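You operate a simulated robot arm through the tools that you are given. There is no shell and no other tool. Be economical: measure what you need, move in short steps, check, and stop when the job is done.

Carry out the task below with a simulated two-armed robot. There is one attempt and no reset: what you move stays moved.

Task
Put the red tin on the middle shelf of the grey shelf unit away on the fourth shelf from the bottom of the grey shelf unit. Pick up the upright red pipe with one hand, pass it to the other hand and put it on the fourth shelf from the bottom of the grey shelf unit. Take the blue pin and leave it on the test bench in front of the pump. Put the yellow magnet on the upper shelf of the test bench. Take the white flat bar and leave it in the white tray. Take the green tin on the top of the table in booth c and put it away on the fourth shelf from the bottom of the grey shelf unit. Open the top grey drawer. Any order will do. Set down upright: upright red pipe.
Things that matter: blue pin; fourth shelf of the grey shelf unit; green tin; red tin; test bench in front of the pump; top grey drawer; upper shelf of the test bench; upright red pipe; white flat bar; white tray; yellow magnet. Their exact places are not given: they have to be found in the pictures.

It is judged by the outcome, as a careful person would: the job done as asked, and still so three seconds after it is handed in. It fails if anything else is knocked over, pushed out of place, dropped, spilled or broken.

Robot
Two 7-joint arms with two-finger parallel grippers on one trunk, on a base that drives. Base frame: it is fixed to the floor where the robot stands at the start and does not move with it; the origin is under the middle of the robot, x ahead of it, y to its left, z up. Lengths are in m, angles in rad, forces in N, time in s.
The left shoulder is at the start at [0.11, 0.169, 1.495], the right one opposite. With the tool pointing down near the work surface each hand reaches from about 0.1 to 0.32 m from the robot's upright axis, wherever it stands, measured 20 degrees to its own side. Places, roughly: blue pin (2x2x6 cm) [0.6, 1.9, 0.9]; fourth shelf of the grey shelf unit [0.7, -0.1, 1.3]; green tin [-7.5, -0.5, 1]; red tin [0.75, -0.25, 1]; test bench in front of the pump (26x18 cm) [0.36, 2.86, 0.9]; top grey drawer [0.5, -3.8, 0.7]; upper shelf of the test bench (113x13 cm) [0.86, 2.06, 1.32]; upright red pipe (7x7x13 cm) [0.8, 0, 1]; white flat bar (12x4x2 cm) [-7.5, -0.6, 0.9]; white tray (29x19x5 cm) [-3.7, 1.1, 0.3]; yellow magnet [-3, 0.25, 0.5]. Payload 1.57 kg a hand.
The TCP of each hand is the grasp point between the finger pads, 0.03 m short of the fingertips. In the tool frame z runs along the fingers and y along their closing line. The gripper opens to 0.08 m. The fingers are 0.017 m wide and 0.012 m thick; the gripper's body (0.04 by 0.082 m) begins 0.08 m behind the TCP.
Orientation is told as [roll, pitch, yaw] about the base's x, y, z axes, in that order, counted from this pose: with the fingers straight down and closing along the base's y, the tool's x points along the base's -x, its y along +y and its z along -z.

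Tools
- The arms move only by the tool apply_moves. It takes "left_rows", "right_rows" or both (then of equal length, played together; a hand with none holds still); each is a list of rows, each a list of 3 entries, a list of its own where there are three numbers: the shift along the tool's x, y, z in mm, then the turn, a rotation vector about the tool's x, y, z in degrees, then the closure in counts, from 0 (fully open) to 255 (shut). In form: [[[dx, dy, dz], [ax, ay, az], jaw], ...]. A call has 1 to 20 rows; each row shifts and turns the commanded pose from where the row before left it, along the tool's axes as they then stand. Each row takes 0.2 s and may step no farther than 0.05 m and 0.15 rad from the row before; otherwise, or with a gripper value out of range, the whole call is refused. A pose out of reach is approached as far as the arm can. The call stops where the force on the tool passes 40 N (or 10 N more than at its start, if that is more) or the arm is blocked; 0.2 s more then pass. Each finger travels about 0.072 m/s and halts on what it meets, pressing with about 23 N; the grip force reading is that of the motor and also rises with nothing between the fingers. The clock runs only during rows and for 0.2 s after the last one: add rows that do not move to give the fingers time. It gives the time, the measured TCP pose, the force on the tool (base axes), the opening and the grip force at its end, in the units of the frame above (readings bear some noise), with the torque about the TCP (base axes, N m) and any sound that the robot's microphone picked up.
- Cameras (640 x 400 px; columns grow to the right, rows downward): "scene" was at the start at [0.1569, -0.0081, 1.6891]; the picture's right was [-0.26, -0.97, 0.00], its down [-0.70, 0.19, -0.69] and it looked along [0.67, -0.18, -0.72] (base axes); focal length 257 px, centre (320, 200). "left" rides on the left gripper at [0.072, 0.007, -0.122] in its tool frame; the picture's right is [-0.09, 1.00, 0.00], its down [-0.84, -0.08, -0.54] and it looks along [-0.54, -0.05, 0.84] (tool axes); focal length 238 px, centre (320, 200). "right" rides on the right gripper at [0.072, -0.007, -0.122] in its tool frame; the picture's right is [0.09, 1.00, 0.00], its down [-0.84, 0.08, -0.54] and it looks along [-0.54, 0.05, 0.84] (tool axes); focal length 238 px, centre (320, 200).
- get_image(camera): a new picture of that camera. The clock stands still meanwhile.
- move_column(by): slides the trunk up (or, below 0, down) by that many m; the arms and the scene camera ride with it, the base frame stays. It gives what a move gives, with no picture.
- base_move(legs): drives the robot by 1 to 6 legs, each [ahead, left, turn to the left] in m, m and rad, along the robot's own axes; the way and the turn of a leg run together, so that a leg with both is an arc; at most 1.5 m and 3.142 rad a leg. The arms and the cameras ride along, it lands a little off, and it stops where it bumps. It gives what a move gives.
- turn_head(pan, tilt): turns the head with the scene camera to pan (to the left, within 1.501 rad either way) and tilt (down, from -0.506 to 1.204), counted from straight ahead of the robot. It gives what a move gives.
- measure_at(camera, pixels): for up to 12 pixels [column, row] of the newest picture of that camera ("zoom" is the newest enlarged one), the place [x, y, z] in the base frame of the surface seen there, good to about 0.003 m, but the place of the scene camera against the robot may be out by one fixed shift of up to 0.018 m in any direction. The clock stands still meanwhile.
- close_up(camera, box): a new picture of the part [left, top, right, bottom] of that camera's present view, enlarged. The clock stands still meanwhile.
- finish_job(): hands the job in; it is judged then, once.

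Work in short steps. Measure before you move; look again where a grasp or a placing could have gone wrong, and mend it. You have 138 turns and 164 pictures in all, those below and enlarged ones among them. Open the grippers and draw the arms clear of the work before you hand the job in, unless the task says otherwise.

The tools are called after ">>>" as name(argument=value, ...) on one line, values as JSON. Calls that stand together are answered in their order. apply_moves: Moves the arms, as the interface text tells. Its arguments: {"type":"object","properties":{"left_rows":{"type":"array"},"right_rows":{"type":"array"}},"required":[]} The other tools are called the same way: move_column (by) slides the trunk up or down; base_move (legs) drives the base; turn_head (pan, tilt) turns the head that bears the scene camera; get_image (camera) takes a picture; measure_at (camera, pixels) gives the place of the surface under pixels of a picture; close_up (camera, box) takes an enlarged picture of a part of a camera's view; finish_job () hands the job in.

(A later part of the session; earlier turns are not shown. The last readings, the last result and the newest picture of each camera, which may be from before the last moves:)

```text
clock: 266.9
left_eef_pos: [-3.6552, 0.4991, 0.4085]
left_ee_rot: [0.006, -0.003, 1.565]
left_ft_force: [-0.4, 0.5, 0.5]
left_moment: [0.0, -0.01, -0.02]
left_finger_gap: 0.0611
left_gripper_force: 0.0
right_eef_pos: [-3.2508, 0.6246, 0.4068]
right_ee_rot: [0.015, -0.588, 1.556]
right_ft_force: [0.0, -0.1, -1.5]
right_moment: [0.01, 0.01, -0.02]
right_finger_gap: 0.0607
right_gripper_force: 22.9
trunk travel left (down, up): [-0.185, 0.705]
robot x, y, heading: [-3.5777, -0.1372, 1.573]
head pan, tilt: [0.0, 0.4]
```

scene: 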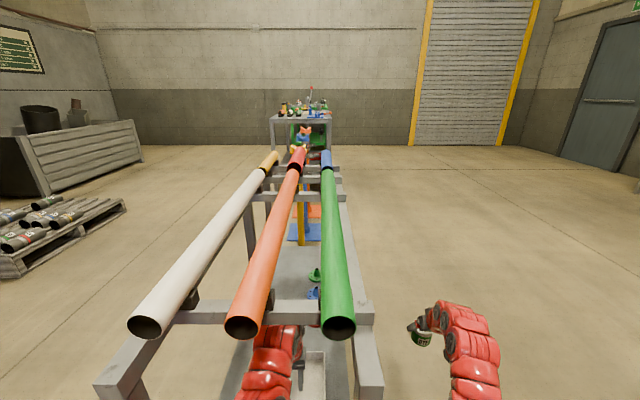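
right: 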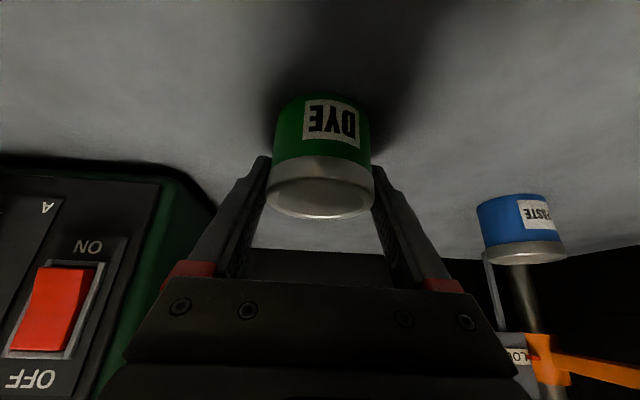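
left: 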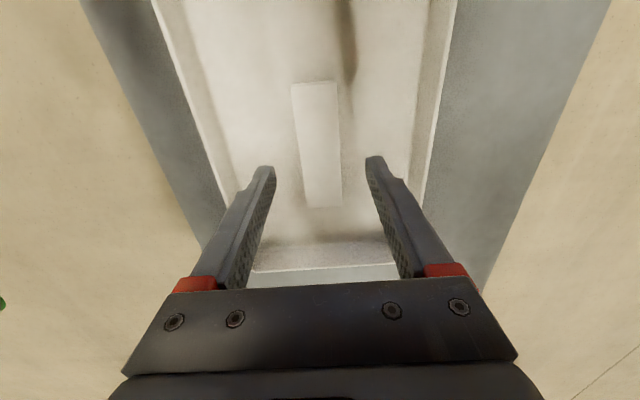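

The bar lies in the tray. Next the magnet on the cart's lower shelf: I step away left, turn to face +x, spread the arms, and look.

>>> base_move(legs=[[0, 0.55, 0], [0, 0, -1.573]])

>>> apply_moves(left_rows=[[[0, 20, 0], [0, 0, 0], 0], [[0, 20, 0], [0, 0, 0], 0], [[0, 20, 0], [0, 0, 0], 0], [[0, 20, 0], [0, 0, 0], 0], [[0, 20, 0], [0, 0, 0], 0], [[0, 20, 0], [0, 0, 0], 0]], right_rows=[[[27.8, -33, -18.4], [0, 0, 0], 200], [[27.8, -33, -18.4], [0, 0, 0], 200], [[27.8, -33, -18.4], [0, 0, 0], 200], [[27.8, -33, -18.4], [0, 0, 0], 200], [[27.8, -33, -18.4], [0, 0, 0], 200], [[27.8, -33, -18.4], [0, 0, 0], 200]])

>>> turn_head(pan=0.15, tilt=0.4)

>>> get_image(camera="scene")

```text
clock: 273.9
left_eef_pos: [-3.4883, -0.0714, 0.4094]
left_ee_rot: [0.005, 0.0, -0.024]
left_ft_force: [-0.5, -0.4, -0.6]
left_moment: [-0.03, -0.01, -0.03]
left_finger_gap: 0.0612
left_gripper_force: 0.2
right_eef_pos: [-3.3699, -0.4774, 0.408]
right_ee_rot: [0.015, -0.588, -0.035]
right_ft_force: [0.4, -0.8, -2.4]
right_moment: [0.01, 0.02, -0.03]
right_finger_gap: 0.0608
right_gripper_force: 22.7
trunk travel left (down, up): [-0.185, 0.705]
robot x, y, heading: [-4.1242, -0.1383, -0.018]
head pan, tilt: [0.0, 0.4]
```

```text
clock: 275.3
left_eef_pos: [-3.4854, 0.0494, 0.408]
left_ee_rot: [0.005, 0.001, -0.024]
left_ft_force: [0.4, 0.3, -0.1]
left_moment: [-0.02, 0.05, -0.01]
left_finger_gap: 0.08
left_gripper_force: 0.2
right_eef_pos: [-3.5737, -0.6688, 0.4067]
right_ee_rot: [0.014, -0.589, -0.033]
right_ft_force: [0.0, 0.0, -2.2]
right_moment: [-0.01, 0.0, 0.01]
right_finger_gap: 0.0606
right_gripper_force: 22.9
trunk travel left (down, up): [-0.185, 0.705]
robot x, y, heading: [-4.128, -0.1339, -0.024]
head pan, tilt: [0.0, 0.4]
```

```text
clock: 276.0
left_eef_pos: [-3.4853, 0.0488, 0.4095]
left_ee_rot: [0.004, -0.001, -0.024]
left_ft_force: [0.4, 0.1, 0.2]
left_moment: [0.03, 0.0, -0.02]
left_finger_gap: 0.08
left_gripper_force: 0.2
right_eef_pos: [-3.5733, -0.6683, 0.4064]
right_ee_rot: [0.016, -0.587, -0.034]
right_ft_force: [0.6, -0.8, -1.6]
right_moment: [-0.01, 0.02, -0.01]
right_finger_gap: 0.0606
right_gripper_force: 23.6
trunk travel left (down, up): [-0.185, 0.705]
robot x, y, heading: [-4.1236, -0.1409, -0.023]
head pan, tilt: [0.15, 0.4]
```

```text
58 pictures are left
```

scene: 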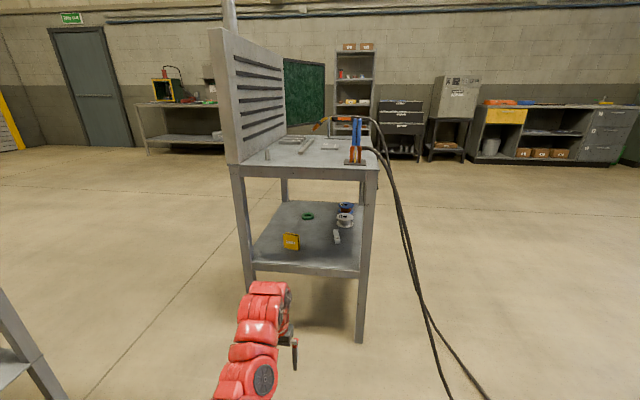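

The yellow magnet is at (292,241) on the lower shelf, table top above. I measure it and the clearances.

>>> measure_at(camera="scene", pixels=[[292, 241], [288, 236], [297, 245], [300, 176], [300, 262], [247, 220], [365, 260], [262, 290], [300, 255], [310, 168]])

>>> close_up(camera="scene", box=[230, 150, 390, 290])

```text
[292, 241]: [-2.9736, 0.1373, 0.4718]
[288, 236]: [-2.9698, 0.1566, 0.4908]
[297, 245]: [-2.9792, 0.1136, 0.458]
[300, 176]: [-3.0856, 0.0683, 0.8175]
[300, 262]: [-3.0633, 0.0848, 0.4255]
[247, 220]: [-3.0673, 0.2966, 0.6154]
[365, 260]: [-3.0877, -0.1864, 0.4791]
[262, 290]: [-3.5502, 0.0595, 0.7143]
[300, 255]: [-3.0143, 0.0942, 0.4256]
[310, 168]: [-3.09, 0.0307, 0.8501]
```

```text
2.86 times, centred on (310, 220) of scene
```

zoom: 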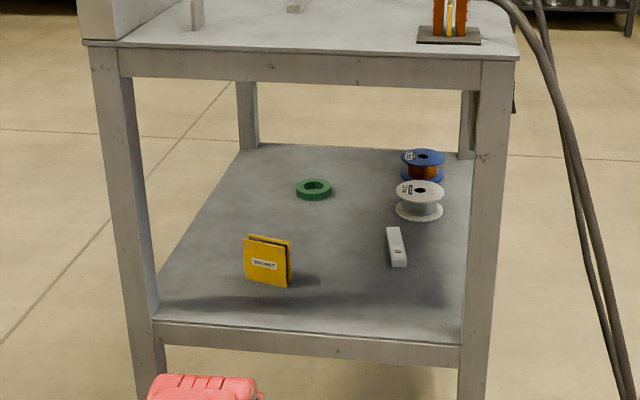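

I measure the hoses on the right, then tilt the left hand -33° and yaw -10° to match the magnet's face.

>>> measure_at(camera="scene", pixels=[[397, 200], [406, 240], [421, 290], [436, 345], [455, 390], [413, 245]])

>>> apply_moves(left_rows=[[[0, 0, 0], [0, -8.4, 0], 0], [[0, 0, 0], [0, -8.4, 0], 0], [[0, 0, 0], [0, -8.4, 0], 0], [[0, 0, 0], [0, -8.3, 0], 0], [[0, 0, 0], [2.8, 0, 4.1], 0], [[0, 0, 0], [2.8, 0, 4.1], 0], [[-13, 0, -20], [0, 0, 0], 0], [[-13, 0, -20], [0, 0, 0], 0], [[-13, 0, -20], [0, 0, 0], 0], [[0, 0, 0], [0, 0, 0], 0]])

>>> get_image(camera="left")

```text
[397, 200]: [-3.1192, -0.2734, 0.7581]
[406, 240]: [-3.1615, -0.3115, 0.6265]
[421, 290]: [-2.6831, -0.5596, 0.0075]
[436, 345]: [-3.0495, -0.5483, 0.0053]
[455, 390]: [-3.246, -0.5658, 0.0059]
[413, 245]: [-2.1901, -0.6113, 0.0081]
```

```text
clock: 278.2
left_eef_pos: [-3.4843, 0.0466, 0.4815]
left_ee_rot: [0.003, -0.584, -0.199]
left_ft_force: [0.1, 0.2, 0.3]
left_moment: [0.01, -0.02, 0.01]
left_finger_gap: 0.0801
left_gripper_force: 0.0
right_eef_pos: [-3.5732, -0.6682, 0.4056]
right_ee_rot: [0.015, -0.589, -0.035]
right_ft_force: [0.9, 0.1, -1.4]
right_moment: [-0.01, -0.01, -0.03]
right_finger_gap: 0.0607
right_gripper_force: 22.7
trunk travel left (down, up): [-0.185, 0.705]
robot x, y, heading: [-4.1262, -0.1398, -0.025]
head pan, tilt: [0.15, 0.4]
```

```text
56 pictures are left
```

left: 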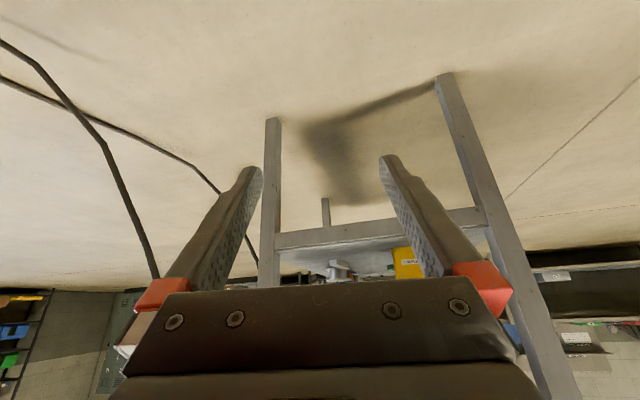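

The hoses hang around (-3.2,-0.35), so I keep the robot back: extend the left arm 0.15, pull the right back further, then drive 0.27 ahead and 0.12 left.

>>> apply_moves(left_rows=[[[-25, 0, 16.6], [0, 0, 0], 0], [[-25, 0, 16.6], [0, 0, 0], 0], [[-25, 0, 16.6], [0, 0, 0], 0], [[-25, 0, 16.6], [0, 0, 0], 0], [[-25, 0, 16.6], [0, 0, 0], 0], [[0, 0, 0], [0, 0, 0], 0]], right_rows=[[[27.8, -15, -18.4], [0, 0, 0], 200], [[27.8, -15, -18.4], [0, 0, 0], 200], [[27.8, -15, -18.4], [0, 0, 0], 200], [[0, 0, 0], [0, 0, 0], 200], [[0, 0, 0], [0, 0, 0], 200], [[0, 0, 0], [0, 0, 0], 200]])

>>> move_column(by=0.03)

>>> base_move(legs=[[0, 0.12, 0.02], [0.25, 0, 0]])

>>> get_image(camera="left")

>>> get_image(camera="scene")

```text
clock: 279.6
left_eef_pos: [-3.3398, 0.017, 0.4804]
left_ee_rot: [0.003, -0.586, -0.2]
left_ft_force: [-0.3, -0.6, 1.0]
left_moment: [-0.03, -0.03, 0.0]
left_finger_gap: 0.0801
left_gripper_force: 0.1
right_eef_pos: [-3.6775, -0.7111, 0.4008]
right_ee_rot: [0.015, -0.589, -0.033]
right_ft_force: [0.0, -0.2, -2.9]
right_moment: [0.02, 0.01, 0.0]
right_finger_gap: 0.0606
right_gripper_force: 22.6
trunk travel left (down, up): [-0.185, 0.705]
robot x, y, heading: [-4.1245, -0.1341, -0.018]
head pan, tilt: [0.15, 0.4]
```

```text
clock: 280.3
left_eef_pos: [-3.3396, 0.0163, 0.51]
left_ee_rot: [0.002, -0.586, -0.198]
left_ft_force: [-1.0, 0.4, -0.2]
left_moment: [0.04, 0.03, -0.04]
left_finger_gap: 0.0798
left_gripper_force: 0.0
right_eef_pos: [-3.6786, -0.7121, 0.4325]
right_ee_rot: [0.015, -0.588, -0.035]
right_ft_force: [0.7, 0.9, -1.7]
right_moment: [-0.01, 0.01, -0.01]
right_finger_gap: 0.0605
right_gripper_force: 23.2
trunk travel left (down, up): [-0.215, 0.675]
robot x, y, heading: [-4.1236, -0.1361, -0.024]
head pan, tilt: [0.15, 0.4]
```

```text
clock: 283.0
left_eef_pos: [-3.0934, 0.1524, 0.51]
left_ee_rot: [0.004, -0.584, -0.178]
left_ft_force: [0.9, -0.4, -0.3]
left_moment: [-0.01, 0.02, 0.01]
left_finger_gap: 0.0801
left_gripper_force: 0.0
right_eef_pos: [-3.4169, -0.5824, 0.4331]
right_ee_rot: [0.016, -0.589, -0.014]
right_ft_force: [-0.3, 0.0, -2.3]
right_moment: [0.0, -0.01, 0.03]
right_finger_gap: 0.0605
right_gripper_force: 22.9
trunk travel left (down, up): [-0.215, 0.675]
robot x, y, heading: [-3.8761, -0.0195, -0.0]
head pan, tilt: [0.15, 0.4]
```

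```text
55 pictures are left
```

left: 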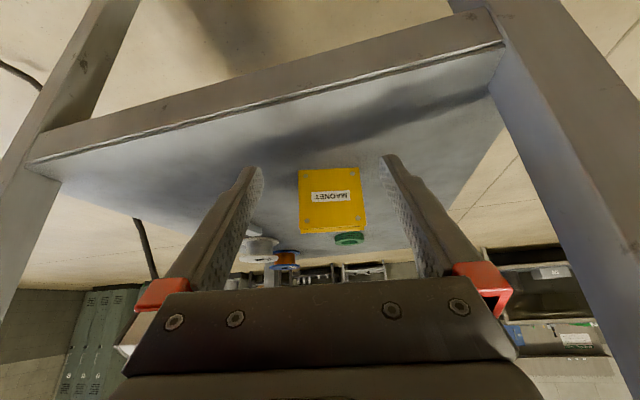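

```text
54 pictures are left
```

scene: 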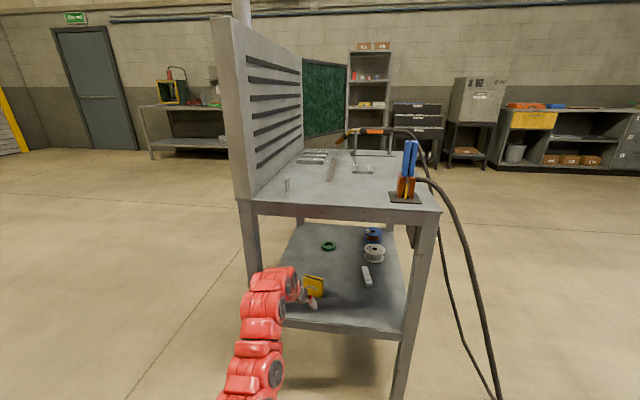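

The magnet faces the hand squarely at (332,200). I measure its corners.

>>> measure_at(camera="left", pixels=[[305, 195], [360, 195], [332, 178], [332, 222], [365, 225], [335, 232], [280, 160]])

>>> close_up(camera="left", box=[270, 150, 400, 260])

```text
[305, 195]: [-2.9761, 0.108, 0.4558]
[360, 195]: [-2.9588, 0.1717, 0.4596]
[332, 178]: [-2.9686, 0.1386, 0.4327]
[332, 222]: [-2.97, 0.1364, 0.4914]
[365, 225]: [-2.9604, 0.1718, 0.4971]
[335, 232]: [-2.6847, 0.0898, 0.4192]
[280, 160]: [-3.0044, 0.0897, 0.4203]
```

```text
3.64 times, centred on (335, 205) of left
```

zoom: 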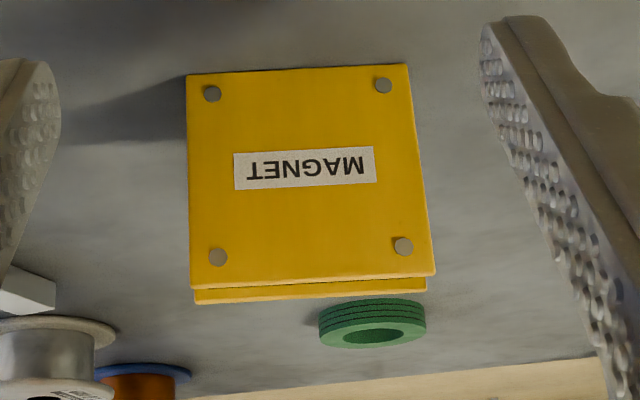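

The plate is ~75 mm wide, so I must grip its thickness, from the cart's north side. I back out, raise the column fully, and turn to heading ≈ -105° (the plate's direction).

>>> base_move(legs=[[-0.3, 0, 0]])

>>> move_column(by=0.4)

>>> move_column(by=0.27)

>>> base_move(legs=[[0, 0, -1.75]])

```text
clock: 285.1
left_eef_pos: [-3.3975, 0.1521, 0.5113]
left_ee_rot: [0.003, -0.584, -0.18]
left_ft_force: [0.1, -0.1, 0.1]
left_moment: [0.02, 0.03, -0.01]
left_finger_gap: 0.0802
left_gripper_force: 0.1
right_eef_pos: [-3.722, -0.5824, 0.4318]
right_ee_rot: [0.017, -0.589, -0.016]
right_ft_force: [-0.3, -0.6, -2.7]
right_moment: [-0.02, 0.02, -0.03]
right_finger_gap: 0.0606
right_gripper_force: 22.9
trunk travel left (down, up): [-0.215, 0.675]
robot x, y, heading: [-4.1838, -0.0192, 0.002]
head pan, tilt: [0.15, 0.4]
```

```text
clock: 288.9
left_eef_pos: [-3.3972, 0.1522, 0.9106]
left_ee_rot: [0.004, -0.584, -0.181]
left_ft_force: [-0.6, 0.0, 0.4]
left_moment: [0.02, -0.01, -0.02]
left_finger_gap: 0.0799
left_gripper_force: 0.1
right_eef_pos: [-3.721, -0.5823, 0.831]
right_ee_rot: [0.016, -0.59, -0.016]
right_ft_force: [-0.2, -0.2, -1.9]
right_moment: [0.05, 0.01, -0.02]
right_finger_gap: 0.0606
right_gripper_force: 23.0
trunk travel left (down, up): [-0.615, 0.275]
robot x, y, heading: [-4.1832, -0.0197, 0.001]
head pan, tilt: [0.15, 0.4]
```

```text
clock: 291.6
left_eef_pos: [-3.3961, 0.1522, 1.1809]
left_ee_rot: [0.004, -0.585, -0.18]
left_ft_force: [-0.2, -0.1, -1.1]
left_moment: [0.02, 0.01, -0.03]
left_finger_gap: 0.0798
left_gripper_force: 0.1
right_eef_pos: [-3.7215, -0.5825, 1.1013]
right_ee_rot: [0.016, -0.589, -0.016]
right_ft_force: [0.1, -0.4, -2.0]
right_moment: [0.02, 0.01, 0.04]
right_finger_gap: 0.0606
right_gripper_force: 23.1
trunk travel left (down, up): [-0.885, 0.005]
robot x, y, heading: [-4.1781, -0.0158, -0.001]
head pan, tilt: [0.15, 0.4]
```

```text
clock: 296.4
left_eef_pos: [-4.1912, -0.8181, 1.18]
left_ee_rot: [0.003, -0.584, -1.978]
left_ft_force: [-0.4, 0.6, 0.6]
left_moment: [0.01, 0.01, -0.01]
left_finger_gap: 0.0803
left_gripper_force: 0.0
right_eef_pos: [-4.8331, -0.3372, 1.1019]
right_ee_rot: [0.016, -0.587, -1.814]
right_ft_force: [0.2, -0.7, -2.3]
right_moment: [0.0, -0.02, -0.03]
right_finger_gap: 0.0606
right_gripper_force: 23.6
trunk travel left (down, up): [-0.885, 0.005]
robot x, y, heading: [-4.1775, -0.0213, -1.796]
head pan, tilt: [0.15, 0.4]
```

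Heading is -103°. I drive the proven south route around the cart, keeping this heading, to the cart's north-east.

>>> base_move(legs=[[-0.229, 0.591, 0], [0.665, 0.409, 0], [-0.039, 0.709, 0], [-0.275, 1.4245, 0], [-0.9747, -0.2234, 0], [-0.9747, -0.2234, 0]])

>>> turn_head(pan=-0.7, tilt=0.4)

>>> get_image(camera="scene")

```text
clock: 323.6
left_eef_pos: [-1.1002, 0.3188, 1.1804]
left_ee_rot: [0.004, -0.585, -2.05]
left_ft_force: [-0.8, -0.8, 0.2]
left_moment: [0.02, 0.0, 0.04]
left_finger_gap: 0.08
left_gripper_force: 0.1
right_eef_pos: [-1.7057, 0.8452, 1.1009]
right_ee_rot: [0.015, -0.589, -1.885]
right_ft_force: [-0.4, -0.1, -1.9]
right_moment: [0.0, -0.02, 0.0]
right_finger_gap: 0.0607
right_gripper_force: 23.3
trunk travel left (down, up): [-0.885, 0.005]
robot x, y, heading: [-1.0301, 1.1172, -1.871]
head pan, tilt: [0.15, 0.4]
```

```text
clock: 324.8
left_eef_pos: [-1.0984, 0.3195, 1.1806]
left_ee_rot: [0.003, -0.585, -2.05]
left_ft_force: [-0.4, 0.2, 0.2]
left_moment: [0.02, -0.03, 0.02]
left_finger_gap: 0.08
left_gripper_force: 0.1
right_eef_pos: [-1.7065, 0.8461, 1.1018]
right_ee_rot: [0.016, -0.589, -1.886]
right_ft_force: [0.7, 0.0, -3.3]
right_moment: [-0.03, -0.01, 0.05]
right_finger_gap: 0.0605
right_gripper_force: 23.2
trunk travel left (down, up): [-0.885, 0.005]
robot x, y, heading: [-1.0313, 1.1193, -1.876]
head pan, tilt: [-0.7, 0.4]
```

```text
52 pictures are left
```

scene: 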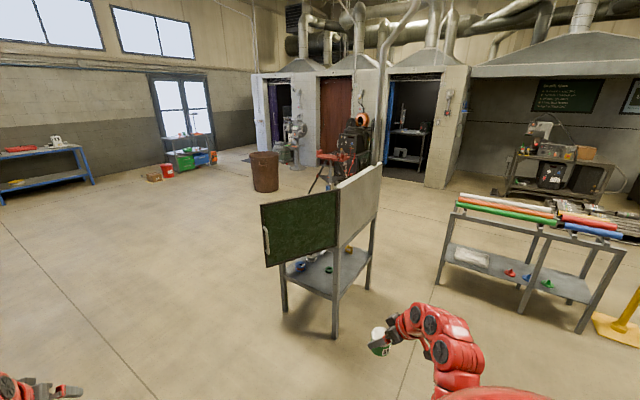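

Now at the cart's north-east. I turn left 0.214 so the left hand is parallel to the plate, bring the right hand in front, and strafe west to stand north of the magnet.

>>> apply_moves(right_rows=[[[-24, 39, 15.8], [0, 0, 0], 200], [[-24, 39, 15.8], [0, 0, 0], 200], [[-24, 39, 15.8], [0, 0, 0], 200], [[-24, 39, 15.8], [0, 0, 0], 200], [[-24, 39, 15.8], [0, 0, 0], 200], [[-24, 39, 15.8], [0, 0, 0], 200], [[-24, 39, 15.8], [0, 0, 0], 200], [[-24, 39, 15.8], [0, 0, 0], 200], [[-24, 39, 15.8], [0, 0, 0], 200], [[-24, 39, 15.8], [0, 0, 0], 200]])

>>> base_move(legs=[[0, 0, 0.214], [0, -1.0, 0], [0, -0.9, 0]])

>>> turn_head(pan=0.0, tilt=0.6)

>>> get_image(camera="scene")

```text
clock: 327.0
left_eef_pos: [-1.0988, 0.3183, 1.18]
left_ee_rot: [0.002, -0.585, -2.046]
left_ft_force: [1.1, -0.1, -0.4]
left_moment: [0.01, 0.03, -0.01]
left_finger_gap: 0.0801
left_gripper_force: 0.1
right_eef_pos: [-1.4196, 0.4535, 1.1097]
right_ee_rot: [0.013, -0.588, -1.885]
right_ft_force: [0.4, -0.7, -3.0]
right_moment: [0.05, 0.0, -0.02]
right_finger_gap: 0.0606
right_gripper_force: 22.4
trunk travel left (down, up): [-0.885, 0.005]
robot x, y, heading: [-1.0337, 1.1219, -1.872]
head pan, tilt: [-0.7, 0.4]
```

```text
clock: 337.5
left_eef_pos: [-2.8707, 0.5026, 1.1806]
left_ee_rot: [0.005, -0.583, -1.839]
left_ft_force: [0.1, 0.1, 0.5]
left_moment: [0.02, 0.02, 0.03]
left_finger_gap: 0.0799
left_gripper_force: 0.0
right_eef_pos: [-3.2138, 0.5676, 1.1095]
right_ee_rot: [0.015, -0.588, -1.674]
right_ft_force: [-0.6, -0.7, -2.0]
right_moment: [-0.01, -0.02, 0.0]
right_finger_gap: 0.0606
right_gripper_force: 23.8
trunk travel left (down, up): [-0.885, 0.005]
robot x, y, heading: [-2.9675, 1.2971, -1.664]
head pan, tilt: [-0.7, 0.4]
```

```text
clock: 338.6
left_eef_pos: [-2.8713, 0.5025, 1.1801]
left_ee_rot: [0.004, -0.585, -1.839]
left_ft_force: [0.7, -0.9, 1.2]
left_moment: [0.02, 0.01, 0.02]
left_finger_gap: 0.0801
left_gripper_force: 0.0
right_eef_pos: [-3.2138, 0.5691, 1.1095]
right_ee_rot: [0.015, -0.588, -1.675]
right_ft_force: [1.1, -0.2, -1.2]
right_moment: [0.0, 0.0, 0.0]
right_finger_gap: 0.0606
right_gripper_force: 23.4
trunk travel left (down, up): [-0.885, 0.005]
robot x, y, heading: [-2.9712, 1.3019, -1.661]
head pan, tilt: [0.0, 0.6]
```

```text
51 pictures are left
```

scene: 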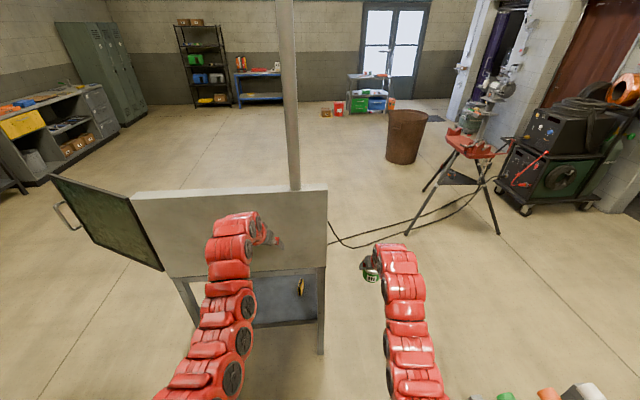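

The magnet shows edge-on at (300,287). I lower both arms to shelf level (left TCP z≈0.47).

>>> move_column(by=-0.4)

>>> move_column(by=-0.31)

>>> get_image(camera="left")

>>> get_image(camera="scene")

```text
clock: 342.4
left_eef_pos: [-2.8716, 0.5028, 0.78]
left_ee_rot: [0.003, -0.585, -1.84]
left_ft_force: [0.1, 0.7, 0.2]
left_moment: [-0.02, 0.03, -0.02]
left_finger_gap: 0.0801
left_gripper_force: 0.0
right_eef_pos: [-3.2131, 0.568, 0.7096]
right_ee_rot: [0.016, -0.588, -1.674]
right_ft_force: [-0.5, 1.3, -1.7]
right_moment: [-0.03, -0.01, -0.01]
right_finger_gap: 0.0608
right_gripper_force: 23.0
trunk travel left (down, up): [-0.485, 0.405]
robot x, y, heading: [-2.9693, 1.2971, -1.664]
head pan, tilt: [0.0, 0.6]
```

```text
clock: 345.5
left_eef_pos: [-2.8716, 0.5029, 0.4711]
left_ee_rot: [0.004, -0.586, -1.84]
left_ft_force: [-0.6, -0.2, -0.3]
left_moment: [-0.04, 0.04, 0.02]
left_finger_gap: 0.0799
left_gripper_force: 0.0
right_eef_pos: [-3.213, 0.5689, 0.3997]
right_ee_rot: [0.013, -0.588, -1.675]
right_ft_force: [0.3, 1.1, -1.9]
right_moment: [-0.03, 0.0, -0.04]
right_finger_gap: 0.0607
right_gripper_force: 23.2
trunk travel left (down, up): [-0.175, 0.715]
robot x, y, heading: [-2.9732, 1.2943, -1.659]
head pan, tilt: [0.0, 0.6]
```

```text
50 pictures are left
```

left: 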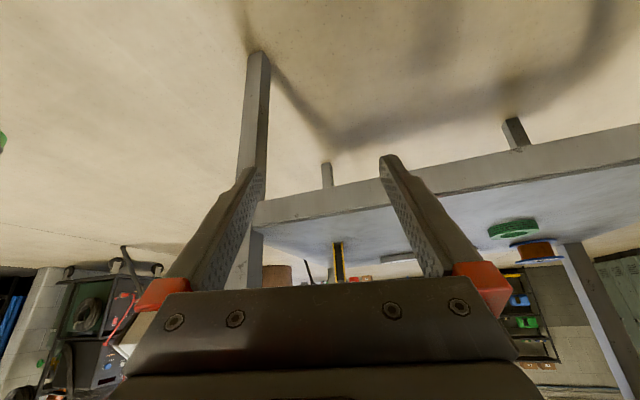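

```text
49 pictures are left
```

scene: 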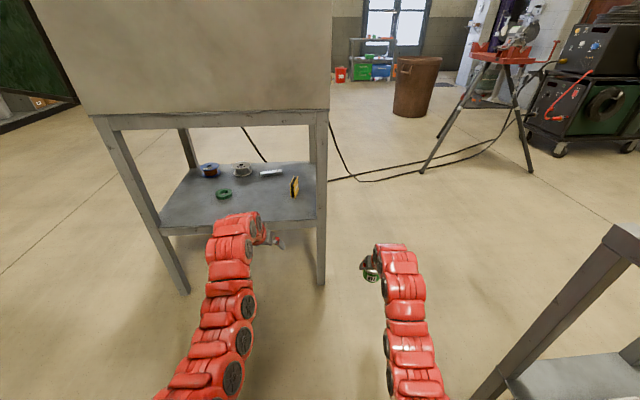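

I measure the plate's near edge in both cameras and the shelf's front lip.

>>> measure_at(camera="left", pixels=[[336, 250], [337, 262], [341, 262], [338, 275], [300, 205], [250, 200]])

>>> measure_at(camera="scene", pixels=[[295, 180], [293, 190], [298, 186], [250, 222], [321, 240], [210, 125]])

>>> close_up(camera="scene", box=[180, 140, 340, 260])

```text
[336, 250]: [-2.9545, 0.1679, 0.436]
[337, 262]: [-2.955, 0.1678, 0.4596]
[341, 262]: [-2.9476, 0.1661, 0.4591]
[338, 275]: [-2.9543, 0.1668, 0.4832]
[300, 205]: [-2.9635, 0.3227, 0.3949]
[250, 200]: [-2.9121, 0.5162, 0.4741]
```

```text
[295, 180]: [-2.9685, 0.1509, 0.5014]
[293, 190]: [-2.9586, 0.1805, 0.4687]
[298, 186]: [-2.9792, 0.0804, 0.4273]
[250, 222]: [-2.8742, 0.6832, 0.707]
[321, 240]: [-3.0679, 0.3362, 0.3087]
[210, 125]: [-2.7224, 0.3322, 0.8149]
```

```text
3.33 times, centred on (260, 200) of scene
```

zoom: 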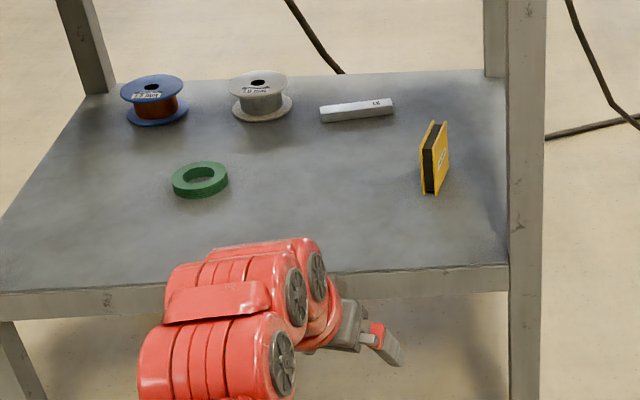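

Everything is consistent: near edge centre (-2.951,0.167). I drive 0.37 ahead and 0.055 right so the fingers straddle the plate.

>>> base_move(legs=[[0.2, -0.053, 0], [0.172, 0, 0]])

>>> get_image(camera="left")

```text
clock: 348.2
left_eef_pos: [-2.9563, 0.1362, 0.4701]
left_ee_rot: [0.005, -0.585, -1.837]
left_ft_force: [0.5, -0.3, -0.1]
left_moment: [-0.01, -0.02, 0.0]
left_finger_gap: 0.0802
left_gripper_force: 0.0
right_eef_pos: [-3.2994, 0.2026, 0.4]
right_ee_rot: [0.015, -0.587, -1.674]
right_ft_force: [-0.4, 0.4, -1.7]
right_moment: [0.0, 0.0, 0.0]
right_finger_gap: 0.0606
right_gripper_force: 23.1
trunk travel left (down, up): [-0.175, 0.715]
robot x, y, heading: [-3.056, 0.9317, -1.666]
head pan, tilt: [0.0, 0.6]
```

```text
47 pictures are left
```

left: 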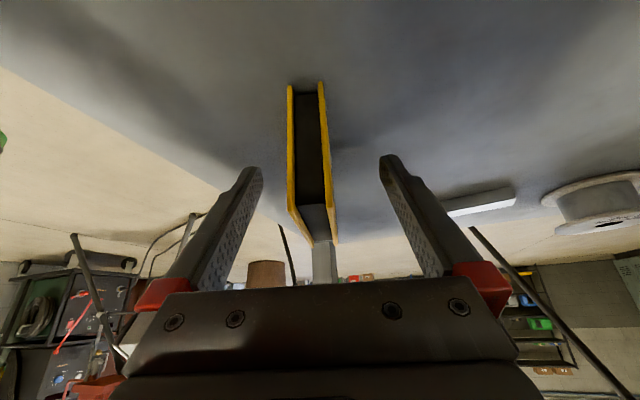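

The plate is between the fingers, well aligned. I close, lift 0.04 and back out.

>>> apply_moves(left_rows=[[[0, 0, 0], [0, 0, 0], 120], [[0, 0, 0], [0, 0, 0], 200], [[0, 0, 0], [0, 0, 0], 230], [[0, 0, 0], [0, 0, 0], 230], [[0, 0, 0], [0, 0, 0], 230], [[0, 0, 0], [0, 0, 0], 230]])

>>> move_column(by=0.035)

>>> base_move(legs=[[-0.45, 0, 0]])

>>> get_image(camera="left")

```text
clock: 349.6
left_eef_pos: [-2.9566, 0.1367, 0.4707]
left_ee_rot: [0.003, -0.584, -1.837]
left_ft_force: [-0.2, -1.4, -0.1]
left_moment: [-0.05, 0.07, 0.02]
left_finger_gap: 0.0199
left_gripper_force: 23.2
right_eef_pos: [-3.2987, 0.2022, 0.4005]
right_ee_rot: [0.015, -0.59, -1.675]
right_ft_force: [0.5, 0.6, -1.8]
right_moment: [-0.02, 0.01, 0.02]
right_finger_gap: 0.0606
right_gripper_force: 23.0
trunk travel left (down, up): [-0.175, 0.715]
robot x, y, heading: [-3.0597, 0.9335, -1.662]
head pan, tilt: [0.0, 0.6]
```

```text
clock: 350.4
left_eef_pos: [-2.9571, 0.1359, 0.5046]
left_ee_rot: [0.002, -0.584, -1.838]
left_ft_force: [-0.1, 0.0, -3.3]
left_moment: [0.03, 0.01, 0.0]
left_finger_gap: 0.0199
left_gripper_force: 22.4
right_eef_pos: [-3.2986, 0.2021, 0.4343]
right_ee_rot: [0.017, -0.585, -1.675]
right_ft_force: [-1.0, 0.4, -3.2]
right_moment: [0.0, 0.05, 0.01]
right_finger_gap: 0.0607
right_gripper_force: 23.5
trunk travel left (down, up): [-0.21, 0.68]
robot x, y, heading: [-3.0536, 0.9308, -1.656]
head pan, tilt: [0.0, 0.6]
```

```text
clock: 353.1
left_eef_pos: [-2.9193, 0.5791, 0.5059]
left_ee_rot: [0.004, -0.585, -1.842]
left_ft_force: [-0.6, 0.6, -4.1]
left_moment: [0.03, 0.01, -0.02]
left_finger_gap: 0.0201
left_gripper_force: 23.2
right_eef_pos: [-3.2625, 0.6469, 0.435]
right_ee_rot: [0.016, -0.588, -1.679]
right_ft_force: [-0.3, -0.4, -2.6]
right_moment: [-0.02, -0.01, 0.01]
right_finger_gap: 0.0606
right_gripper_force: 22.2
trunk travel left (down, up): [-0.21, 0.68]
robot x, y, heading: [-3.0153, 1.3687, -1.661]
head pan, tilt: [0.0, 0.6]
```

```text
46 pictures are left
```

left: 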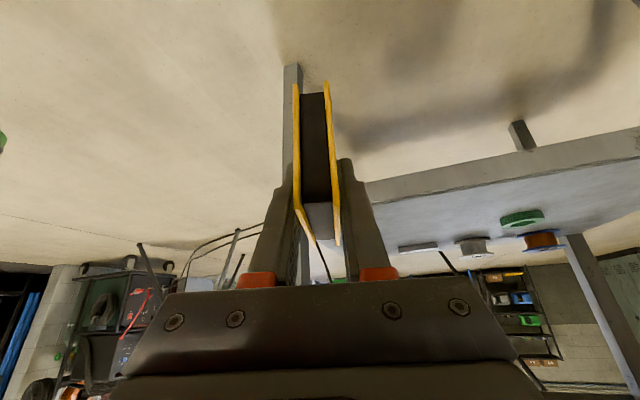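

Magnet held (gap 0.020). I raise fully, square and lift the left hand, pull the right hand in, then turn to face +x and drive to the bench.

>>> move_column(by=0.4)

>>> move_column(by=0.276)

>>> base_move(legs=[[0, 0, 1.661], [1.25, 0.1, 0], [1.25, 0.4, 0]])

>>> apply_moves(left_rows=[[[0, 0, 0], [-2.9, 0, -4.3], 230], [[0, 0, 0], [-2.9, 0, -4.3], 230], [[-23.2, 0, -35], [0, 0, 0], 230], [[-23.2, 0, -35], [0, 0, 0], 230], [[-23.2, 0, -35], [0, 0, 0], 230], [[-23.2, 0, -35], [0, 0, 0], 230], [[-23.2, 0, -35], [0, 0, 0], 230], [[0, 0, 0], [0, 0, 0], 230]], right_rows=[[[25, 0, -37], [0, 0, 0], 200], [[25, 0, -37], [0, 0, 0], 200], [[25, 0, -37], [0, 0, 0], 200], [[25, 0, -37], [0, 0, 0], 200], [[25, 0, -37], [0, 0, 0], 200], [[25, 0, -37], [0, 0, 0], 200], [[0, 0, 0], [0, 0, 0], 200], [[0, 0, 0], [0, 0, 0], 200]])

>>> turn_head(pan=0.1, tilt=0.4)

>>> get_image(camera="scene")

```text
clock: 356.9
left_eef_pos: [-2.9202, 0.5798, 0.9054]
left_ee_rot: [0.003, -0.583, -1.843]
left_ft_force: [0.8, -0.4, -3.1]
left_moment: [0.0, 0.02, 0.0]
left_finger_gap: 0.0197
left_gripper_force: 23.2
right_eef_pos: [-3.2618, 0.647, 0.8347]
right_ee_rot: [0.017, -0.588, -1.679]
right_ft_force: [-0.1, -0.3, -2.6]
right_moment: [0.0, -0.03, -0.02]
right_finger_gap: 0.0606
right_gripper_force: 22.9
trunk travel left (down, up): [-0.61, 0.28]
robot x, y, heading: [-3.0167, 1.3764, -1.666]
head pan, tilt: [0.0, 0.6]
```

```text
clock: 359.7
left_eef_pos: [-2.9198, 0.5786, 1.1809]
left_ee_rot: [0.005, -0.585, -1.843]
left_ft_force: [0.5, 1.1, -2.8]
left_moment: [-0.03, -0.04, -0.03]
left_finger_gap: 0.0198
left_gripper_force: 23.2
right_eef_pos: [-3.2628, 0.6463, 1.1116]
right_ee_rot: [0.015, -0.589, -1.679]
right_ft_force: [0.6, 0.0, -2.2]
right_moment: [0.0, 0.0, -0.01]
right_finger_gap: 0.0607
right_gripper_force: 22.8
trunk travel left (down, up): [-0.886, 0.004]
robot x, y, heading: [-3.0157, 1.3744, -1.662]
head pan, tilt: [0.0, 0.6]
```

```text
clock: 376.6
left_eef_pos: [0.3527, 2.0237, 1.1819]
left_ee_rot: [0.003, -0.585, -0.196]
left_ft_force: [-0.3, 0.2, -2.4]
left_moment: [0.02, 0.02, 0.0]
left_finger_gap: 0.0199
left_gripper_force: 22.7
right_eef_pos: [0.3125, 1.6784, 1.1108]
right_ee_rot: [0.015, -0.588, -0.031]
right_ft_force: [0.8, 0.3, -2.2]
right_moment: [-0.02, 0.0, 0.03]
right_finger_gap: 0.0607
right_gripper_force: 23.1
trunk travel left (down, up): [-0.886, 0.004]
robot x, y, heading: [-0.4303, 1.8663, -0.018]
head pan, tilt: [0.0, 0.6]
```

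```text
clock: 378.4
left_eef_pos: [0.3535, 2.0225, 1.3963]
left_ee_rot: [0.004, -0.581, -0.015]
left_ft_force: [0.3, 0.5, -3.7]
left_moment: [0.01, 0.01, 0.02]
left_finger_gap: 0.0198
left_gripper_force: 23.1
right_eef_pos: [0.1336, 1.681, 1.1879]
right_ee_rot: [0.015, -0.584, -0.031]
right_ft_force: [-0.2, -0.4, -2.8]
right_moment: [0.0, 0.02, 0.0]
right_finger_gap: 0.0606
right_gripper_force: 23.1
right hand out of reach, approached as far as the arm can: row 5, 6
trunk travel left (down, up): [-0.886, 0.004]
robot x, y, heading: [-0.4319, 1.8666, -0.017]
head pan, tilt: [0.0, 0.6]
```

```text
clock: 379.1
left_eef_pos: [0.3524, 2.022, 1.3938]
left_ee_rot: [0.006, -0.587, -0.016]
left_ft_force: [0.4, -0.1, -4.1]
left_moment: [0.01, -0.01, -0.01]
left_finger_gap: 0.02
left_gripper_force: 23.3
right_eef_pos: [0.1334, 1.6804, 1.1889]
right_ee_rot: [0.016, -0.585, -0.032]
right_ft_force: [0.4, -0.8, -2.3]
right_moment: [0.03, 0.05, 0.01]
right_finger_gap: 0.0606
right_gripper_force: 23.4
trunk travel left (down, up): [-0.886, 0.004]
robot x, y, heading: [-0.4332, 1.8663, -0.018]
head pan, tilt: [0.099, 0.4]
```

```text
45 pictures are left
```

scene: 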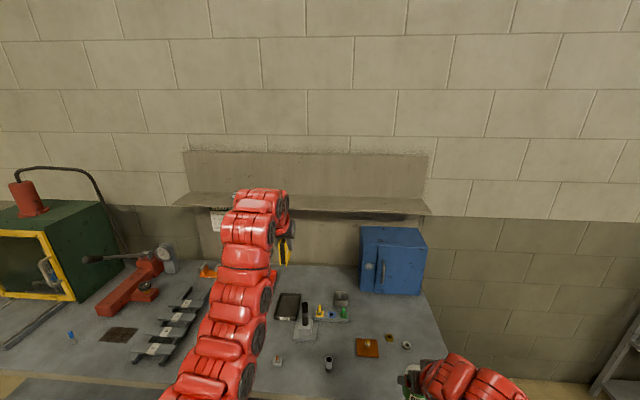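

I measure the upper shelf's surface and edges, and the left camera view.

>>> measure_at(camera="scene", pixels=[[340, 212], [340, 207], [340, 203], [340, 198], [330, 185], [210, 202], [415, 208], [390, 232], [235, 193]])

>>> get_image(camera="left")

```text
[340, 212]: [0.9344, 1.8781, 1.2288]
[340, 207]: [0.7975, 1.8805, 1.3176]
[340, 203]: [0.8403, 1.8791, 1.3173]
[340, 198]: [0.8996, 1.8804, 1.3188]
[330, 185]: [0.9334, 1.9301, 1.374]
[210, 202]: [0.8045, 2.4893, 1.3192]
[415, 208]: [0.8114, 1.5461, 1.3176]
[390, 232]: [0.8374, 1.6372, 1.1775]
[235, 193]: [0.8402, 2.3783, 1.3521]
```

```text
44 pictures are left
```

left: 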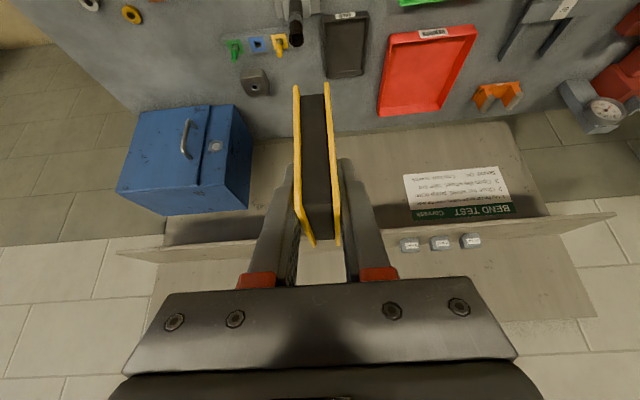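

Shelf surface z≈1.311, depth x 0.797–0.93. I extend the left arm 0.13 and drive ahead in part.

>>> apply_moves(left_rows=[[[-27, 0, 18], [0, 0, 0], 230], [[-27, 0, 18], [0, 0, 0], 230], [[-27, 0, 18], [0, 0, 0], 230], [[-27, 0, 18], [0, 0, 0], 230], [[0, 0, 0], [0, 0, 0], 230]])

>>> base_move(legs=[[0.32, 0, 0.015]])

>>> get_image(camera="left")

```text
clock: 380.3
left_eef_pos: [0.4167, 2.0199, 1.3937]
left_ee_rot: [0.003, -0.583, -0.015]
left_ft_force: [-0.4, -0.8, -4.2]
left_moment: [0.0, 0.01, 0.04]
left_finger_gap: 0.0197
left_gripper_force: 23.3
left hand out of reach, approached as far as the arm can: row 3, 4
right_eef_pos: [0.1334, 1.6799, 1.1888]
right_ee_rot: [0.018, -0.585, -0.031]
right_ft_force: [0.2, -0.4, -1.9]
right_moment: [-0.05, -0.03, 0.01]
right_finger_gap: 0.0605
right_gripper_force: 23.0
trunk travel left (down, up): [-0.886, 0.004]
robot x, y, heading: [-0.4306, 1.8651, -0.019]
head pan, tilt: [0.099, 0.4]
```

```text
clock: 382.5
left_eef_pos: [0.7338, 2.028, 1.3956]
left_ee_rot: [0.005, -0.588, -0.002]
left_ft_force: [-0.9, -0.3, -2.9]
left_moment: [0.01, 0.0, 0.02]
left_finger_gap: 0.02
left_gripper_force: 23.6
right_eef_pos: [0.4535, 1.6838, 1.1892]
right_ee_rot: [0.018, -0.587, -0.02]
right_ft_force: [-0.3, -0.2, -2.4]
right_moment: [0.0, 0.03, 0.01]
right_finger_gap: 0.0606
right_gripper_force: 22.7
trunk travel left (down, up): [-0.886, 0.004]
robot x, y, heading: [-0.1134, 1.8658, -0.006]
head pan, tilt: [0.099, 0.4]
```

```text
43 pictures are left
```

left: 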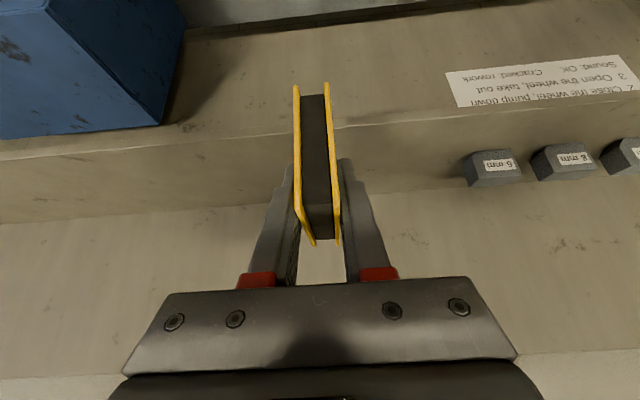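

The arm is at full reach (0.847 ahead). I look straight down to see how much room the base has to the bench.

>>> turn_head(pan=0, tilt=1.204)

>>> get_image(camera="scene")

>>> measure_at(camera="left", pixels=[[240, 145], [240, 200], [100, 190], [400, 130], [400, 200]])

```text
clock: 383.6
left_eef_pos: [0.7357, 2.0264, 1.3945]
left_ee_rot: [0.006, -0.584, -0.004]
left_ft_force: [-0.1, -0.6, -3.5]
left_moment: [0.01, 0.0, 0.01]
left_finger_gap: 0.0198
left_gripper_force: 22.7
right_eef_pos: [0.4553, 1.6842, 1.1889]
right_ee_rot: [0.017, -0.585, -0.02]
right_ft_force: [0.0, 0.5, -1.7]
right_moment: [0.03, -0.01, 0.01]
right_finger_gap: 0.0605
right_gripper_force: 23.3
trunk travel left (down, up): [-0.886, 0.004]
robot x, y, heading: [-0.1111, 1.8624, -0.004]
head pan, tilt: [0.0, 1.201]
```

```text
42 pictures are left
```

scene: 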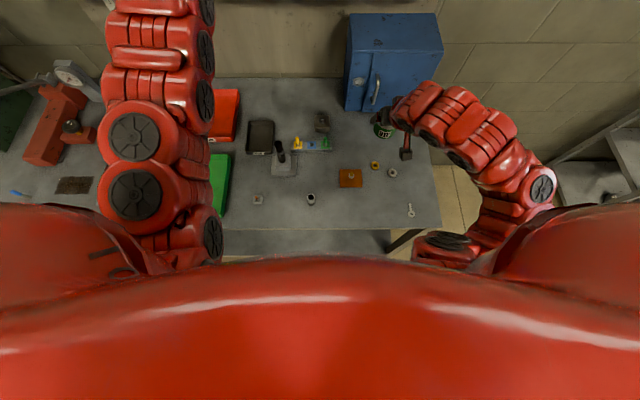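

```text
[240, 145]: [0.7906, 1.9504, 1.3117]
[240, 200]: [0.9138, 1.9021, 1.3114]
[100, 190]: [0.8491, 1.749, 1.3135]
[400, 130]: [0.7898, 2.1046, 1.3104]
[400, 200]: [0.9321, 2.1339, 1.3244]
```

Shelf z is 1.3115, front edge x 0.79. I creep forward 0.095 in two short legs.

>>> base_move(legs=[[0.05, 0, 0], [0.05, 0, 0]])

>>> get_image(camera="left")

```text
clock: 385.0
left_eef_pos: [0.8219, 2.0261, 1.4031]
left_ee_rot: [0.006, -0.594, -0.004]
left_ft_force: [-1.7, 0.8, -2.6]
left_moment: [0.01, -0.08, 0.01]
left_finger_gap: 0.0201
left_gripper_force: 22.7
right_eef_pos: [0.5428, 1.6839, 1.1937]
right_ee_rot: [0.018, -0.592, -0.018]
right_ft_force: [-0.3, 0.9, -0.9]
right_moment: [0.01, -0.06, 0.01]
right_finger_gap: 0.0607
right_gripper_force: 23.1
trunk travel left (down, up): [-0.886, 0.004]
robot x, y, heading: [-0.0112, 1.8638, -0.001]
head pan, tilt: [0.0, 1.201]
```

```text
41 pictures are left
```

left: 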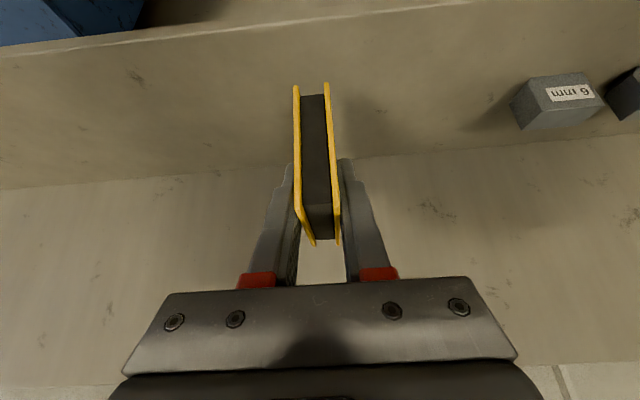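

The hands rose 9 mm, so the robot may be leaning against the bench. I back off 15 mm, and ask the arm for more forward reach at a lower height.

>>> base_move(legs=[[-0.015, 0, 0]])

>>> apply_moves(left_rows=[[[-8, 0, 30], [0, 0, 0], 230], [[-8, 0, 8], [0, 0, 0], 230], [[0, 0, 0], [0, 0, 0], 230]])

>>> get_image(camera="left")

```text
clock: 385.8
left_eef_pos: [0.8223, 2.0269, 1.3898]
left_ee_rot: [0.005, -0.582, -0.006]
left_ft_force: [0.9, 0.8, -4.3]
left_moment: [-0.01, 0.03, -0.01]
left_finger_gap: 0.0197
left_gripper_force: 23.0
right_eef_pos: [0.5422, 1.6842, 1.1861]
right_ee_rot: [0.017, -0.58, -0.019]
right_ft_force: [-0.3, -0.2, -1.6]
right_moment: [0.0, 0.04, 0.0]
right_finger_gap: 0.0606
right_gripper_force: 23.0
trunk travel left (down, up): [-0.886, 0.004]
robot x, y, heading: [-0.0318, 1.8628, -0.005]
head pan, tilt: [0.0, 1.201]
```

```text
clock: 386.6
left_eef_pos: [0.8232, 2.0317, 1.3652]
left_ee_rot: [0.006, -0.583, -0.003]
left_ft_force: [-0.2, 0.8, -3.1]
left_moment: [0.0, -0.02, -0.02]
left_finger_gap: 0.0199
left_gripper_force: 23.5
left hand out of reach, approached as far as the arm can: row 1
right_eef_pos: [0.536, 1.6836, 1.1877]
right_ee_rot: [0.018, -0.584, -0.019]
right_ft_force: [-0.6, 0.2, -1.9]
right_moment: [-0.01, -0.01, 0.01]
right_finger_gap: 0.0606
right_gripper_force: 23.2
trunk travel left (down, up): [-0.886, 0.004]
robot x, y, heading: [-0.0317, 1.8631, -0.003]
head pan, tilt: [0.0, 1.201]
```

```text
40 pictures are left
```

left: 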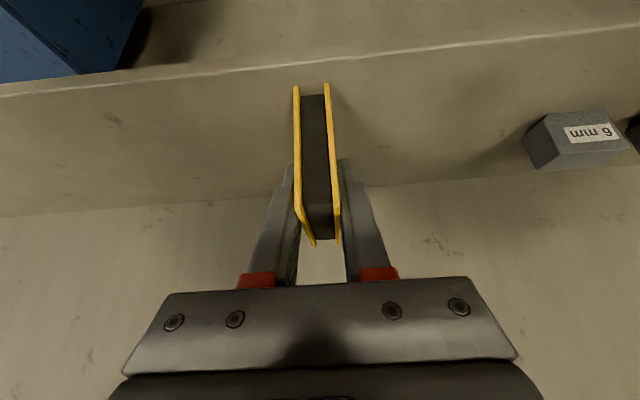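

That was only sway from stopping; the base is free. I raise 6 mm, go forward 0.025, then lower in small steps.

>>> apply_moves(left_rows=[[[-3.5, 0, -5], [0, 0, 0], 230], [[0, 0, 0], [0, 0, 0], 230]])

>>> base_move(legs=[[0.027, 0, 0]])

>>> apply_moves(left_rows=[[[1.7, 0, 2.5], [0, 0, 0], 230], [[1.7, 0, 2.5], [0, 0, 0], 230], [[0.8, 0, 1.2], [0, 0, 0], 230], [[0, 0, 0], [0, 0, 0], 230]])

```text
clock: 387.2
left_eef_pos: [0.8236, 2.0314, 1.3714]
left_ee_rot: [0.005, -0.582, -0.004]
left_ft_force: [-0.7, -0.5, -3.5]
left_moment: [0.0, 0.02, -0.01]
left_finger_gap: 0.0199
left_gripper_force: 22.9
right_eef_pos: [0.5368, 1.6845, 1.188]
right_ee_rot: [0.019, -0.584, -0.019]
right_ft_force: [0.3, -0.1, -2.3]
right_moment: [0.01, 0.04, 0.04]
right_finger_gap: 0.0606
right_gripper_force: 22.7
trunk travel left (down, up): [-0.886, 0.004]
robot x, y, heading: [-0.0327, 1.8626, 0.002]
head pan, tilt: [0.0, 1.201]
```

```text
clock: 388.0
left_eef_pos: [0.843, 2.0322, 1.3764]
left_ee_rot: [0.006, -0.591, -0.002]
left_ft_force: [-1.2, 0.0, -2.7]
left_moment: [0.02, -0.03, -0.02]
left_finger_gap: 0.0199
left_gripper_force: 23.1
right_eef_pos: [0.5592, 1.6837, 1.1916]
right_ee_rot: [0.016, -0.59, -0.018]
right_ft_force: [-1.4, -0.6, -1.7]
right_moment: [0.0, -0.08, -0.01]
right_finger_gap: 0.0607
right_gripper_force: 23.0
trunk travel left (down, up): [-0.886, 0.004]
robot x, y, heading: [-0.0035, 1.865, -0.008]
head pan, tilt: [0.0, 1.201]
```

```text
clock: 389.0
left_eef_pos: [0.8501, 2.0317, 1.3628]
left_ee_rot: [0.005, -0.583, -0.005]
left_ft_force: [0.1, -0.5, -2.7]
left_moment: [0.01, -0.02, 0.03]
left_finger_gap: 0.0196
left_gripper_force: 23.0
right_eef_pos: [0.5648, 1.6839, 1.1894]
right_ee_rot: [0.019, -0.585, -0.019]
right_ft_force: [-0.2, 0.1, -1.8]
right_moment: [-0.01, 0.04, 0.0]
right_finger_gap: 0.0604
right_gripper_force: 23.1
trunk travel left (down, up): [-0.886, 0.004]
robot x, y, heading: [-0.0038, 1.8636, -0.009]
head pan, tilt: [0.0, 1.201]
```

Plate bottom is about 1 mm above the shelf. I lower 2 mm, open slowly and retreat along the fingers.

>>> apply_moves(left_rows=[[[0.6, 0, 0.8], [0, 0, 0], 230], [[0.6, 0, 0.8], [0, 0, 0], 230], [[0, 0, 0], [0, 0, 0], 190], [[0, 0, 0], [0, 0, 0], 170], [[0, 0, 0], [0, 0, 0], 130], [[0, 0, 0], [0, 0, 0], 90], [[0, 0, 0], [0, 0, 0], 60], [[0, 0, -20], [0, 0, 0], 60], [[0, 0, -30], [0, 0, 0], 60], [[0, 0, -30], [0, 0, 0], 60], [[0, 0, 0], [0, 0, 0], 60]])

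>>> get_image(camera="left")

```text
clock: 391.4
left_eef_pos: [0.8059, 2.0288, 1.4275]
left_ee_rot: [0.004, -0.582, -0.004]
left_ft_force: [0.9, 0.3, 0.1]
left_moment: [-0.01, -0.04, -0.01]
left_finger_gap: 0.0612
left_gripper_force: 0.1
right_eef_pos: [0.5634, 1.6841, 1.1884]
right_ee_rot: [0.016, -0.584, -0.018]
right_ft_force: [0.1, 0.8, -2.9]
right_moment: [-0.02, 0.02, 0.02]
right_finger_gap: 0.0607
right_gripper_force: 22.5
trunk travel left (down, up): [-0.886, 0.004]
robot x, y, heading: [-0.0068, 1.8636, -0.004]
head pan, tilt: [0.0, 1.201]
```

```text
39 pictures are left
```

left: 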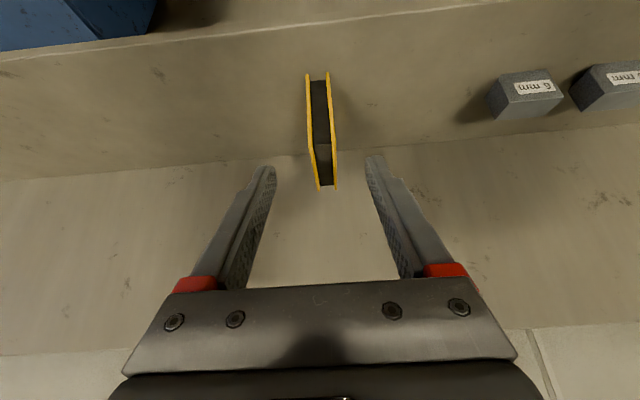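

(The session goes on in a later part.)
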